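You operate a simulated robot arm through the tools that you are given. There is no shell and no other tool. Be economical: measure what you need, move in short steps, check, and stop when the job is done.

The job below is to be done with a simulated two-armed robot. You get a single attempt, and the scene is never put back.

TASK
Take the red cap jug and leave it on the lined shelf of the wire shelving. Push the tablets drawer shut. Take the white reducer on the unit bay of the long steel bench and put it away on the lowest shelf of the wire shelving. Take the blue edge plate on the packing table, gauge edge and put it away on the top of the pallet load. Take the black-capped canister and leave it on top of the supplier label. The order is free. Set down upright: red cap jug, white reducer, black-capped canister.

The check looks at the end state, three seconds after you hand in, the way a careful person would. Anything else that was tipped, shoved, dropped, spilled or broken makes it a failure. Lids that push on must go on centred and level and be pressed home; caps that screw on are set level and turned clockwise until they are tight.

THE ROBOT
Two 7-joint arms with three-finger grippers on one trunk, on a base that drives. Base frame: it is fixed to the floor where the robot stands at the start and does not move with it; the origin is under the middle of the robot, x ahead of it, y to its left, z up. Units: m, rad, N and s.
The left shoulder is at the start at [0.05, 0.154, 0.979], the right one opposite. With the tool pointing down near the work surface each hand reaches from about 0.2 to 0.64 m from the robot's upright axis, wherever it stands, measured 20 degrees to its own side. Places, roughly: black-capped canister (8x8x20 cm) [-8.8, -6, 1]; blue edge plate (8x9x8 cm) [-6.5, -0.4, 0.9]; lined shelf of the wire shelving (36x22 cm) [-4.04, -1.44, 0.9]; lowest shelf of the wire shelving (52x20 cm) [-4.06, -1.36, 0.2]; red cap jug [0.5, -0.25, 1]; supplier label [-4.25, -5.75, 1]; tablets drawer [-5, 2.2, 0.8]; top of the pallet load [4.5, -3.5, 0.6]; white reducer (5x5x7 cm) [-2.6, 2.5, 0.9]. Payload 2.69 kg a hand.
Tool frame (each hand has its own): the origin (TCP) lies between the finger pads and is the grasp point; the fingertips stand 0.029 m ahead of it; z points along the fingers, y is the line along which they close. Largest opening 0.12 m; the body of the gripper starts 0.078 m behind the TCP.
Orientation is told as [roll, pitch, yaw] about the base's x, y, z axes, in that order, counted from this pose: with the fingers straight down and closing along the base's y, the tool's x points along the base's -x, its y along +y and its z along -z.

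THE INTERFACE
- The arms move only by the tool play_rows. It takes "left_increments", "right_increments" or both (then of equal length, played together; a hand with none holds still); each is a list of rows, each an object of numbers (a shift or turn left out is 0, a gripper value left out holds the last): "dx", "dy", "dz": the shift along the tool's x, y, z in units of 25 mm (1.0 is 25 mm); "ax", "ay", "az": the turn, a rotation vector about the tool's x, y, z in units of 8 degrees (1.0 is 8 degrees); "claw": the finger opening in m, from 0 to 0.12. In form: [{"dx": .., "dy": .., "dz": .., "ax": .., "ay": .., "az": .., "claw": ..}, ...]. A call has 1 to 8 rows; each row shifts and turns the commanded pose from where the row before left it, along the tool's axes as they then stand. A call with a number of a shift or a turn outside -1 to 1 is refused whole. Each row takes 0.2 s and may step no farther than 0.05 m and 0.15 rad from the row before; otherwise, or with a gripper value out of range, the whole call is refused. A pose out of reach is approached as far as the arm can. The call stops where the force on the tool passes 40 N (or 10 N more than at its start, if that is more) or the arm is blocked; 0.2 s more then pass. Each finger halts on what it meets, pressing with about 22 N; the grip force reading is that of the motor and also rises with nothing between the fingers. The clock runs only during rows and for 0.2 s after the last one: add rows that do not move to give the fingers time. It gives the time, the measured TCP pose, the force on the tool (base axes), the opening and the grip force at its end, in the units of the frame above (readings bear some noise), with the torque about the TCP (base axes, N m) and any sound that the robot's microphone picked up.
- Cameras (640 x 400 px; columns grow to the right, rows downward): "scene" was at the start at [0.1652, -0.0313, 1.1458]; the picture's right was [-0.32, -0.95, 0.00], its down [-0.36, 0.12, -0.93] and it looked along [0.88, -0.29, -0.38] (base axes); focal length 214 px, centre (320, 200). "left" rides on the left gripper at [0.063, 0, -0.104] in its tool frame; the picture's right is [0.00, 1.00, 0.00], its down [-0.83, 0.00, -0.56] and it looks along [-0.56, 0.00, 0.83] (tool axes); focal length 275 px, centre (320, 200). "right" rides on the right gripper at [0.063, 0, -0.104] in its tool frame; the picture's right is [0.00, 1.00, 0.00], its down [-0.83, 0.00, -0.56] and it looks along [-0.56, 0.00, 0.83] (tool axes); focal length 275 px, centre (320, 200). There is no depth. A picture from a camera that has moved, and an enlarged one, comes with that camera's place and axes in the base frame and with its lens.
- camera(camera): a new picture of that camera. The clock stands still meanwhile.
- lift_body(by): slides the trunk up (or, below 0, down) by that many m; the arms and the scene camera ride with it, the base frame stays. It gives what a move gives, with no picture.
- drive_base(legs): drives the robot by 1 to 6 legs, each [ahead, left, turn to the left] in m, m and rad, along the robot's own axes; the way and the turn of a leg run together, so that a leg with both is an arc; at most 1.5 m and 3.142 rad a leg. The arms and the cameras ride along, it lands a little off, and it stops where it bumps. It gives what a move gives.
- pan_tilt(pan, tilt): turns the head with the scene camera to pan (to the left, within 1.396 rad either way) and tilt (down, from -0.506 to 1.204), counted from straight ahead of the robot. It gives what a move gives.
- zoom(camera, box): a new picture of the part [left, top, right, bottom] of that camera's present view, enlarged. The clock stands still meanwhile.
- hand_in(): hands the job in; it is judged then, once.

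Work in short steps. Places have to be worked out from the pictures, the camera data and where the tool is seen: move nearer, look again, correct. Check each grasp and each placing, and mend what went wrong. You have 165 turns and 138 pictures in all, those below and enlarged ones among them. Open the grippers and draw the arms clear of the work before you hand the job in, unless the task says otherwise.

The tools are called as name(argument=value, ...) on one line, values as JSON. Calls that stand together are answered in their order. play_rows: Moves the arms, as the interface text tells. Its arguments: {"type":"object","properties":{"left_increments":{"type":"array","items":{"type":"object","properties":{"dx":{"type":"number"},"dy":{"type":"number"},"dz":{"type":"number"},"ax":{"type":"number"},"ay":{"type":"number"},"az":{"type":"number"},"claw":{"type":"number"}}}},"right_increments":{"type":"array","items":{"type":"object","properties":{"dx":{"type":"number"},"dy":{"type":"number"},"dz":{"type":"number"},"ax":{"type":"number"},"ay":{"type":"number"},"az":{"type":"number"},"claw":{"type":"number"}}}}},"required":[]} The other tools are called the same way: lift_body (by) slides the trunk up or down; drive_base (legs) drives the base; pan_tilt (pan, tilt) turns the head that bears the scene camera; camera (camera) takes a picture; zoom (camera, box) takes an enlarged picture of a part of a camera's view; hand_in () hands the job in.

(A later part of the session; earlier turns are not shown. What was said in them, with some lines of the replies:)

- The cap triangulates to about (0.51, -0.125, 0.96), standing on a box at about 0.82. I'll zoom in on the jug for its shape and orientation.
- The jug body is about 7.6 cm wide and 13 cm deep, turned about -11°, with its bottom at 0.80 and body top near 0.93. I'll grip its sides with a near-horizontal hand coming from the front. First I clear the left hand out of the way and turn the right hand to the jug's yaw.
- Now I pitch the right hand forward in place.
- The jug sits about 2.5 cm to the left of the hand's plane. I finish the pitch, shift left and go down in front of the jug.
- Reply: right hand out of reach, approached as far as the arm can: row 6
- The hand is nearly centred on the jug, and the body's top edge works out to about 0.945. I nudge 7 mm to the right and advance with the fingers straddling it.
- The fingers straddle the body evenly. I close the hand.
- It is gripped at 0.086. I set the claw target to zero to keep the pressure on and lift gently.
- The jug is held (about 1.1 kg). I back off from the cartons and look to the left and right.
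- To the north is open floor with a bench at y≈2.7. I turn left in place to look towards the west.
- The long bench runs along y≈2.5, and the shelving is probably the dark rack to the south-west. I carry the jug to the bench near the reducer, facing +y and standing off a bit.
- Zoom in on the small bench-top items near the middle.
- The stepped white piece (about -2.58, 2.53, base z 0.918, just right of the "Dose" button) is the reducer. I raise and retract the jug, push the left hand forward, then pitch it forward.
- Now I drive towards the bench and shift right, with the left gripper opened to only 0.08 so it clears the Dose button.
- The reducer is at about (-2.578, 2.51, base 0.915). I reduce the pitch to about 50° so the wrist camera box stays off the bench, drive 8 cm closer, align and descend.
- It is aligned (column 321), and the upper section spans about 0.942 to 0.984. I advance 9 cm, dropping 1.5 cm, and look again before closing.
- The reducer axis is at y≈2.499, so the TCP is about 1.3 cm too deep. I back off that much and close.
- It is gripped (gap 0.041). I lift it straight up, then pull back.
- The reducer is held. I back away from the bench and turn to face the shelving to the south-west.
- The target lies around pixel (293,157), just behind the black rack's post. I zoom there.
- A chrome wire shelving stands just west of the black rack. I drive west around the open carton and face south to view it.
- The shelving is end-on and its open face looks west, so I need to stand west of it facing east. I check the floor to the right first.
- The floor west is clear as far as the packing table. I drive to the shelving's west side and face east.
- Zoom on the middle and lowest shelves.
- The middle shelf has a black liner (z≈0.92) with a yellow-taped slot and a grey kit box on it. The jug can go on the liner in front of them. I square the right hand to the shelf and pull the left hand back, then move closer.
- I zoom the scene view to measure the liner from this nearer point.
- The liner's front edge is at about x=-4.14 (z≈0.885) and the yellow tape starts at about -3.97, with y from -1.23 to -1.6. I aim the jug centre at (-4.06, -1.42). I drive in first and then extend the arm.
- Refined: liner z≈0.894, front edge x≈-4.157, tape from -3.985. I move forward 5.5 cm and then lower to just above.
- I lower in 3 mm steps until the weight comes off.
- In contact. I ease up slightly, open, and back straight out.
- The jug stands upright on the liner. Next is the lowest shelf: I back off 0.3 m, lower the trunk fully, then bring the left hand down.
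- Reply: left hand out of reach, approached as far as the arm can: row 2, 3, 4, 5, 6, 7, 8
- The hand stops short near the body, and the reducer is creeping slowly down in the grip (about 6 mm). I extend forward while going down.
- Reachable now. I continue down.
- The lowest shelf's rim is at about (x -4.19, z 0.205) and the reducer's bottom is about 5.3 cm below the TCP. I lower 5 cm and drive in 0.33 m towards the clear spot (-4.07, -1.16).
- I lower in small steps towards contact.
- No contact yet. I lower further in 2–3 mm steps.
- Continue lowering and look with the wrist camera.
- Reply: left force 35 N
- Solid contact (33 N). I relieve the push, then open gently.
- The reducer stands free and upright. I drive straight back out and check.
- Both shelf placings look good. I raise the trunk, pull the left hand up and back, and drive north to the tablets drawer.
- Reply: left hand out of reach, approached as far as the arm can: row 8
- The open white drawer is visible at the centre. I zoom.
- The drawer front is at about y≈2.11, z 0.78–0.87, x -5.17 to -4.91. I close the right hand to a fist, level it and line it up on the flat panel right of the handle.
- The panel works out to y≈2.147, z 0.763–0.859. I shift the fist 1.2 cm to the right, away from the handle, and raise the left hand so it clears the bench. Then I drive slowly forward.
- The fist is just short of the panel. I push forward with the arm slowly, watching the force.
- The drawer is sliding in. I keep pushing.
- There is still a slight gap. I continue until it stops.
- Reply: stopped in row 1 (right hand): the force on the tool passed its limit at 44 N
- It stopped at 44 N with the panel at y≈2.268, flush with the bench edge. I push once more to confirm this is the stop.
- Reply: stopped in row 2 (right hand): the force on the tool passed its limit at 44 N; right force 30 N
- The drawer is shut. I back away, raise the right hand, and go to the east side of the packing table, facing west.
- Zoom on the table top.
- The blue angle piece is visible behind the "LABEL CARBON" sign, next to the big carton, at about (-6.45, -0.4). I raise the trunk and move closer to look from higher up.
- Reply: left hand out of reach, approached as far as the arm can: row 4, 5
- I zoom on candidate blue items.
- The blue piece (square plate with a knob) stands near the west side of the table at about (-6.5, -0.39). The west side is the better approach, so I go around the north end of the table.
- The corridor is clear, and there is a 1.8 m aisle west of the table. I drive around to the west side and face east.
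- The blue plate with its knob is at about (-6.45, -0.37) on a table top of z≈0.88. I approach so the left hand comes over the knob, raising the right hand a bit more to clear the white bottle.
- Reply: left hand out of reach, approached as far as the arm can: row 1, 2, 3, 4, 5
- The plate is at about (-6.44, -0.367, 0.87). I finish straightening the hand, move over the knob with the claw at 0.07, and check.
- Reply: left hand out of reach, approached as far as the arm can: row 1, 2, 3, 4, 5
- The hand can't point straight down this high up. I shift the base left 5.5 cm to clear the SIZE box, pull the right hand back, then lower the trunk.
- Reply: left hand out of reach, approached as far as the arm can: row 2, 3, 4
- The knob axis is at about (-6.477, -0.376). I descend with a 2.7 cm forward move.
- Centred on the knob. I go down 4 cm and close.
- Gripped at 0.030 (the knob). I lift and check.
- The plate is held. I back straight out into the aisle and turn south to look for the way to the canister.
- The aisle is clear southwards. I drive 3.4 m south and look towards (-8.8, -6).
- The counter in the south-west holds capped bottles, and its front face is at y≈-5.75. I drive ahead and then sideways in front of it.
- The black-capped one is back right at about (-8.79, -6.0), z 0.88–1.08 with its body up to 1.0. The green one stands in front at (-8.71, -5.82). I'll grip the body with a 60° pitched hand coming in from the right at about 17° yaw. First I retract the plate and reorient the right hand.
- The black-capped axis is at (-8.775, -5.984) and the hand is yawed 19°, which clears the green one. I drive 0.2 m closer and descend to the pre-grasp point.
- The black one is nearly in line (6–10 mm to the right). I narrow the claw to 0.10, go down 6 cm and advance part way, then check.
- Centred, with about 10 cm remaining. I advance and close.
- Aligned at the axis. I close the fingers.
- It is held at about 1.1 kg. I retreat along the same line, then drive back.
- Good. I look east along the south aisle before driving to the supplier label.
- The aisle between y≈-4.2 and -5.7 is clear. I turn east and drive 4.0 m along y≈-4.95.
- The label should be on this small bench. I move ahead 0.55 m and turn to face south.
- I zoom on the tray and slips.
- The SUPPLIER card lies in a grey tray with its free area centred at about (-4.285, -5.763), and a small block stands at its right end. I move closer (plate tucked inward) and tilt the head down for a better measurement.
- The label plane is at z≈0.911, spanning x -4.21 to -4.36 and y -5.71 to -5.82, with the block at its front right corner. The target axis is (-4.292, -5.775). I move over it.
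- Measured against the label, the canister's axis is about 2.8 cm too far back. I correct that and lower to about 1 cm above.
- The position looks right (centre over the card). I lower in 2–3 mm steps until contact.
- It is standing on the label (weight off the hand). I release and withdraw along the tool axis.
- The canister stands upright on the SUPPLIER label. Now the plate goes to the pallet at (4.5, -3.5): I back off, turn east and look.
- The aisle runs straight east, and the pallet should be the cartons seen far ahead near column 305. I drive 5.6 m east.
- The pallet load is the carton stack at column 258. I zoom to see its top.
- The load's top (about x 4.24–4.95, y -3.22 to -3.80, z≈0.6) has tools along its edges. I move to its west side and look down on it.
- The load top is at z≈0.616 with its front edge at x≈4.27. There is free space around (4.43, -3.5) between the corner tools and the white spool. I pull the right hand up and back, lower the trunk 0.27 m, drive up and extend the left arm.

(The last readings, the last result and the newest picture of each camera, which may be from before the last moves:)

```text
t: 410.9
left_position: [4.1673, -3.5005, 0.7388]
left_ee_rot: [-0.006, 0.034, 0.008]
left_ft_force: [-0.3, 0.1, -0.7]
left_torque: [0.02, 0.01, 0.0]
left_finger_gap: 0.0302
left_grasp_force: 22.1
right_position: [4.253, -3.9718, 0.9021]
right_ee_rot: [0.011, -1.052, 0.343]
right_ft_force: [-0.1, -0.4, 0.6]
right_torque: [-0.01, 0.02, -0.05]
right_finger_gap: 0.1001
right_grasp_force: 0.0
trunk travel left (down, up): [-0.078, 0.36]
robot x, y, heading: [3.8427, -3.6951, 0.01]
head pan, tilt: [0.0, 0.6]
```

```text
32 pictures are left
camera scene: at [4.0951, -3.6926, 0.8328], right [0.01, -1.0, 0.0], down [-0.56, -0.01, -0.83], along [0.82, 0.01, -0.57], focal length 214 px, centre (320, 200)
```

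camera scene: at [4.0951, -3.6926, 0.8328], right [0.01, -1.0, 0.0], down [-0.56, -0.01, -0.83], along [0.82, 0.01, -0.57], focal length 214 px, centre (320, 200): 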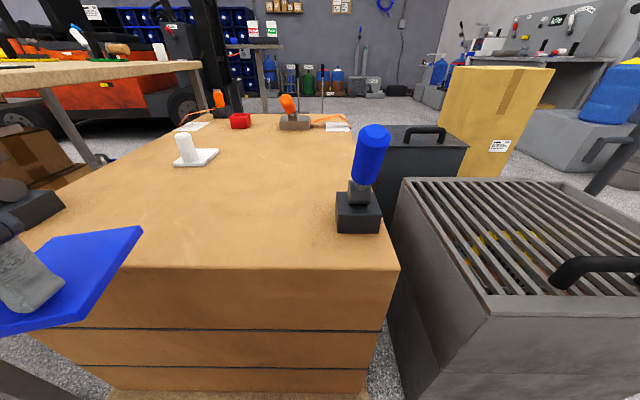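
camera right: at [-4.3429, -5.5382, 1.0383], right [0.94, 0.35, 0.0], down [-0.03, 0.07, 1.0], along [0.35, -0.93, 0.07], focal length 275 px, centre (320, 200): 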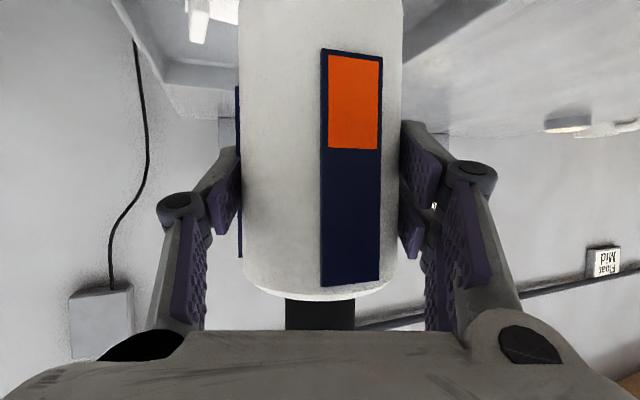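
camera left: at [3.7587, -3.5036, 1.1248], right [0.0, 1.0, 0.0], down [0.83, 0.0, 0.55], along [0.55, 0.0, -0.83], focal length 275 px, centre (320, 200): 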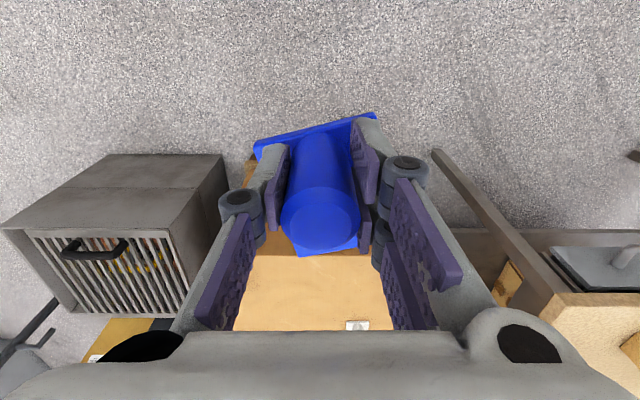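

The path between the corner tools is clear. I extend the left arm forward 0.25 m.

play_rows(left_increments=[{"dx": -0.9, "ay": -0.12}, {"dx": -0.9, "ay": -0.12}, {"dx": -0.9}, {"dx": -0.9}, {"dx": -0.9}, {"dx": -0.9}, {"dx": -0.9}, {"dx": -0.9}])

play_rows(left_increments=[{"dx": -0.9}, {"dx": -0.9}, {"dx": -0.9}, {"dx": 0}])

camera(camera="scene")

camera(camera="left")

```text
t: 412.7
left_position: [4.3442, -3.4989, 0.738]
left_ee_rot: [-0.005, 0.0, 0.01]
left_ft_force: [-0.3, 0.2, -0.9]
left_torque: [0.01, 0.02, 0.01]
left_finger_gap: 0.0305
left_grasp_force: 21.8
right_position: [4.2525, -3.9715, 0.9018]
right_ee_rot: [0.008, -1.054, 0.346]
right_ft_force: [0.3, -1.0, 0.2]
right_torque: [-0.03, 0.0, 0.0]
right_finger_gap: 0.1
right_grasp_force: 0.0
trunk travel left (down, up): [-0.078, 0.36]
robot x, y, heading: [3.8443, -3.6921, 0.012]
head pan, tilt: [0.0, 0.6]
```

```text
t: 413.7
left_position: [4.4161, -3.4989, 0.737]
left_ee_rot: [-0.005, 0.0, 0.008]
left_ft_force: [-0.2, -0.6, -1.0]
left_torque: [0.01, 0.01, -0.04]
left_finger_gap: 0.0301
left_grasp_force: 22.4
right_position: [4.2522, -3.9723, 0.9009]
right_ee_rot: [0.011, -1.052, 0.346]
right_ft_force: [-0.3, 0.1, 0.3]
right_torque: [-0.03, 0.03, 0.01]
right_finger_gap: 0.1
right_grasp_force: 0.1
trunk travel left (down, up): [-0.078, 0.36]
robot x, y, heading: [3.8396, -3.6922, 0.008]
head pan, tilt: [0.0, 0.6]
```

```text
31 pictures are left
camera scene: at [4.0951, -3.6927, 0.8328], right [0.01, -1.0, 0.0], down [-0.56, -0.01, -0.83], along [0.82, 0.01, -0.56], focal length 214 px, centre (320, 200)
```

scene: 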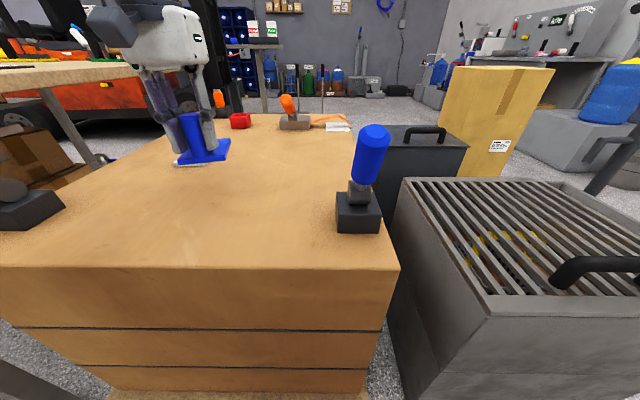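

```text
30 pictures are left
camera left: at [4.3535, -3.4978, 0.8442], right [0.0, 1.0, 0.0], down [0.83, 0.01, 0.56], along [0.56, 0.0, -0.83], focal length 275 px, centre (320, 200)
```

left: 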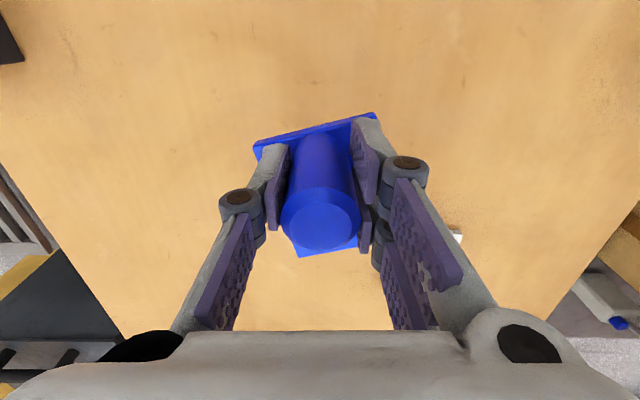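

The clearance to the white spool is good (its edge is at about x 4.55, y -3.35). I lower 4.5 cm, then in fine steps.

play_rows(left_increments=[{"dz": 0.6}, {"dz": 0.6}, {"dz": 0.6}, {"dz": 0.12}, {"dz": 0.12}, {"dz": 0.12}, {"dz": 0}])

```text
t: 415.3
left_position: [4.4158, -3.4983, 0.6835]
left_ee_rot: [-0.005, 0.0, 0.01]
left_ft_force: [-0.7, 0.4, -1.0]
left_torque: [-0.04, -0.03, -0.02]
left_finger_gap: 0.0304
left_grasp_force: 22.1
right_position: [4.2512, -3.9722, 0.9017]
right_ee_rot: [0.011, -1.053, 0.346]
right_ft_force: [-0.4, 1.2, -0.8]
right_torque: [-0.01, 0.02, 0.01]
right_finger_gap: 0.1
right_grasp_force: 0.2
trunk travel left (down, up): [-0.078, 0.36]
robot x, y, heading: [3.8446, -3.6896, 0.01]
head pan, tilt: [0.0, 0.6]
```

play_rows(left_increments=[{"dz": 0.1}, {"dz": 0.1}, {"dz": 0.1}, {"dz": 0.1}, {"dz": 0.1}, {"dz": 0}])

zoom(camera="scene", box=[120, 80, 320, 205])

```text
t: 416.7
left_position: [4.4149, -3.4986, 0.6716]
left_ee_rot: [-0.006, -0.001, 0.01]
left_ft_force: [0.2, 0.2, -1.2]
left_torque: [-0.01, 0.0, 0.04]
left_finger_gap: 0.0303
left_grasp_force: 22.5
right_position: [4.2519, -3.9723, 0.9009]
right_ee_rot: [0.012, -1.052, 0.345]
right_ft_force: [0.4, -0.2, -0.7]
right_torque: [0.01, 0.0, 0.01]
right_finger_gap: 0.1001
right_grasp_force: 0.1
trunk travel left (down, up): [-0.078, 0.36]
robot x, y, heading: [3.8427, -3.6945, 0.012]
head pan, tilt: [0.0, 0.6]
```

```text
3.20 times, centred on (220, 142) of scene
camera zoom: at [4.0951, -3.6926, 0.8328], right [0.01, -1.0, 0.0], down [-0.56, -0.01, -0.83], along [0.82, 0.01, -0.56], focal length 686 px, centre (640, 384)
```

zoom: 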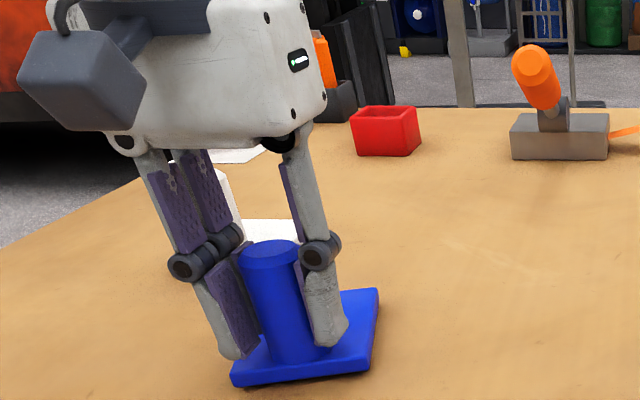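

Nearly down. I continue in 2 mm steps.

play_rows(left_increments=[{"dz": 0.08}, {"dz": 0.08}, {"dz": 0.08}, {"dz": 0.08}, {"dz": 0}])

```text
t: 417.9
left_position: [4.4135, -3.4982, 0.6631]
left_ee_rot: [-0.006, -0.001, 0.009]
left_ft_force: [1.3, 0.5, 16.8]
left_torque: [0.03, -0.2, -0.01]
left_finger_gap: 0.0305
left_grasp_force: 22.2
right_position: [4.2507, -3.9731, 0.9019]
right_ee_rot: [0.01, -1.054, 0.344]
right_ft_force: [-0.7, -0.5, -0.1]
right_torque: [-0.02, 0.01, 0.03]
right_finger_gap: 0.1
right_grasp_force: 0.1
trunk travel left (down, up): [-0.078, 0.36]
robot x, y, heading: [3.8396, -3.6944, 0.014]
head pan, tilt: [0.0, 0.6]
```

Contact (17 N). I relax slightly, open, and lift clear.

play_rows(left_increments=[{"dz": -0.08}, {"claw": 0.045}, {"claw": 0.07}, {"claw": 0.07}, {"dz": -0.6}, {"dz": -0.9}, {"dz": -0.9}, {"dz": -0.9}])

zoom(camera="scene", box=[100, 80, 400, 270])

```text
t: 419.7
left_position: [4.4156, -3.4993, 0.748]
left_ee_rot: [-0.004, 0.0, 0.01]
left_ft_force: [0.8, 0.3, 1.1]
left_torque: [-0.02, -0.01, 0.01]
left_finger_gap: 0.0702
left_grasp_force: 0.0
right_position: [4.2513, -3.9726, 0.902]
right_ee_rot: [0.01, -1.053, 0.345]
right_ft_force: [0.3, -0.9, 0.9]
right_torque: [0.0, -0.03, 0.0]
right_finger_gap: 0.0999
right_grasp_force: 0.0
trunk travel left (down, up): [-0.078, 0.36]
robot x, y, heading: [3.842, -3.6906, 0.007]
head pan, tilt: [0.0, 0.6]
```

```text
2.11 times, centred on (250, 175) of scene
camera zoom: at [4.095, -3.6927, 0.8328], right [0.01, -1.0, 0.0], down [-0.56, -0.01, -0.83], along [0.83, 0.01, -0.56], focal length 452 px, centre (467, 253)
```

zoom: 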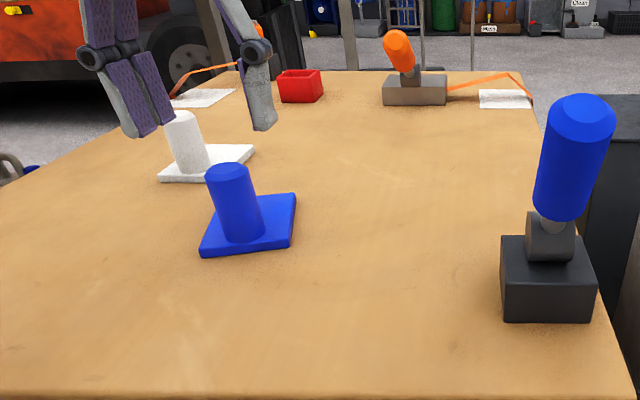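

The plate lies flat on the load. I raise the trunk and drive clear.

lift_body(by=0.25)

drive_base(legs=[[-0.6, 0, 0]])

camera(camera="scene")

```text
t: 422.3
left_position: [4.3832, -3.4982, 1.0678]
left_ee_rot: [-0.006, -0.152, 0.008]
left_ft_force: [-0.1, -0.1, -0.3]
left_torque: [0.0, 0.01, 0.01]
left_finger_gap: 0.0703
left_grasp_force: 0.1
right_position: [4.252, -3.9727, 1.1508]
right_ee_rot: [0.012, -1.053, 0.344]
right_ft_force: [0.4, 0.1, 0.4]
right_torque: [-0.01, 0.04, 0.01]
right_finger_gap: 0.0999
right_grasp_force: 0.1
trunk travel left (down, up): [-0.328, 0.11]
robot x, y, heading: [3.8432, -3.6925, 0.011]
head pan, tilt: [0.0, 0.6]
```

```text
t: 425.7
left_position: [3.7866, -3.5048, 1.0682]
left_ee_rot: [-0.005, -0.151, 0.011]
left_ft_force: [-0.2, 0.2, -0.5]
left_torque: [0.02, 0.02, 0.01]
left_finger_gap: 0.0699
left_grasp_force: 0.1
right_position: [3.6583, -3.9788, 1.1514]
right_ee_rot: [0.01, -1.051, 0.348]
right_ft_force: [-0.3, 0.5, -0.4]
right_torque: [-0.01, 0.02, 0.0]
right_finger_gap: 0.1
right_grasp_force: 0.0
trunk travel left (down, up): [-0.328, 0.11]
robot x, y, heading: [3.2457, -3.6983, 0.012]
head pan, tilt: [0.0, 0.6]
```

```text
27 pictures are left
camera scene: at [3.4213, -3.7002, 1.1015], right [0.01, -1.0, 0.0], down [-0.56, -0.01, -0.83], along [0.83, 0.01, -0.56], focal length 214 px, centre (320, 200)
```

scene: 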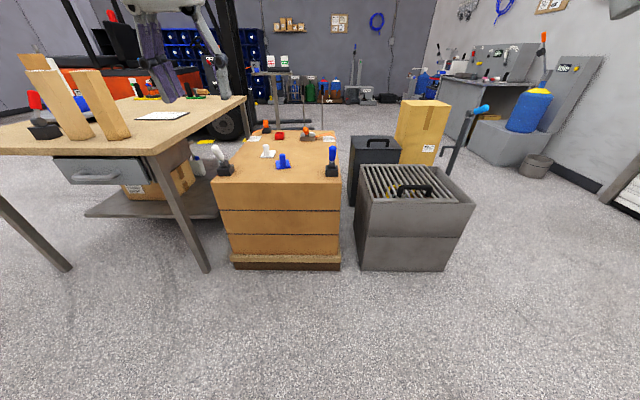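

All five jobs are done and the arms are clear, so I hand in.

hand_in()

```text
The job is handed in.
```

I finished all five jobs and handed them in. The one thing I did not re-check is the tablets drawer after I backed away from it. It stopped twice at the same place under 44 N, with its front about level with the bench edge.

- **Red cap jug:** it stands upright on the black liner of the wire shelving, in front of the yellow-taped slot.
- **White reducer:** it stands upright on the lowest shelf, clear of the other fittings.
- **Blue edge plate:** it lies flat on top of the pallet load, between the corner tools.
- **Black-capped canister:** it stands upright on the supplier label in the grey tray.
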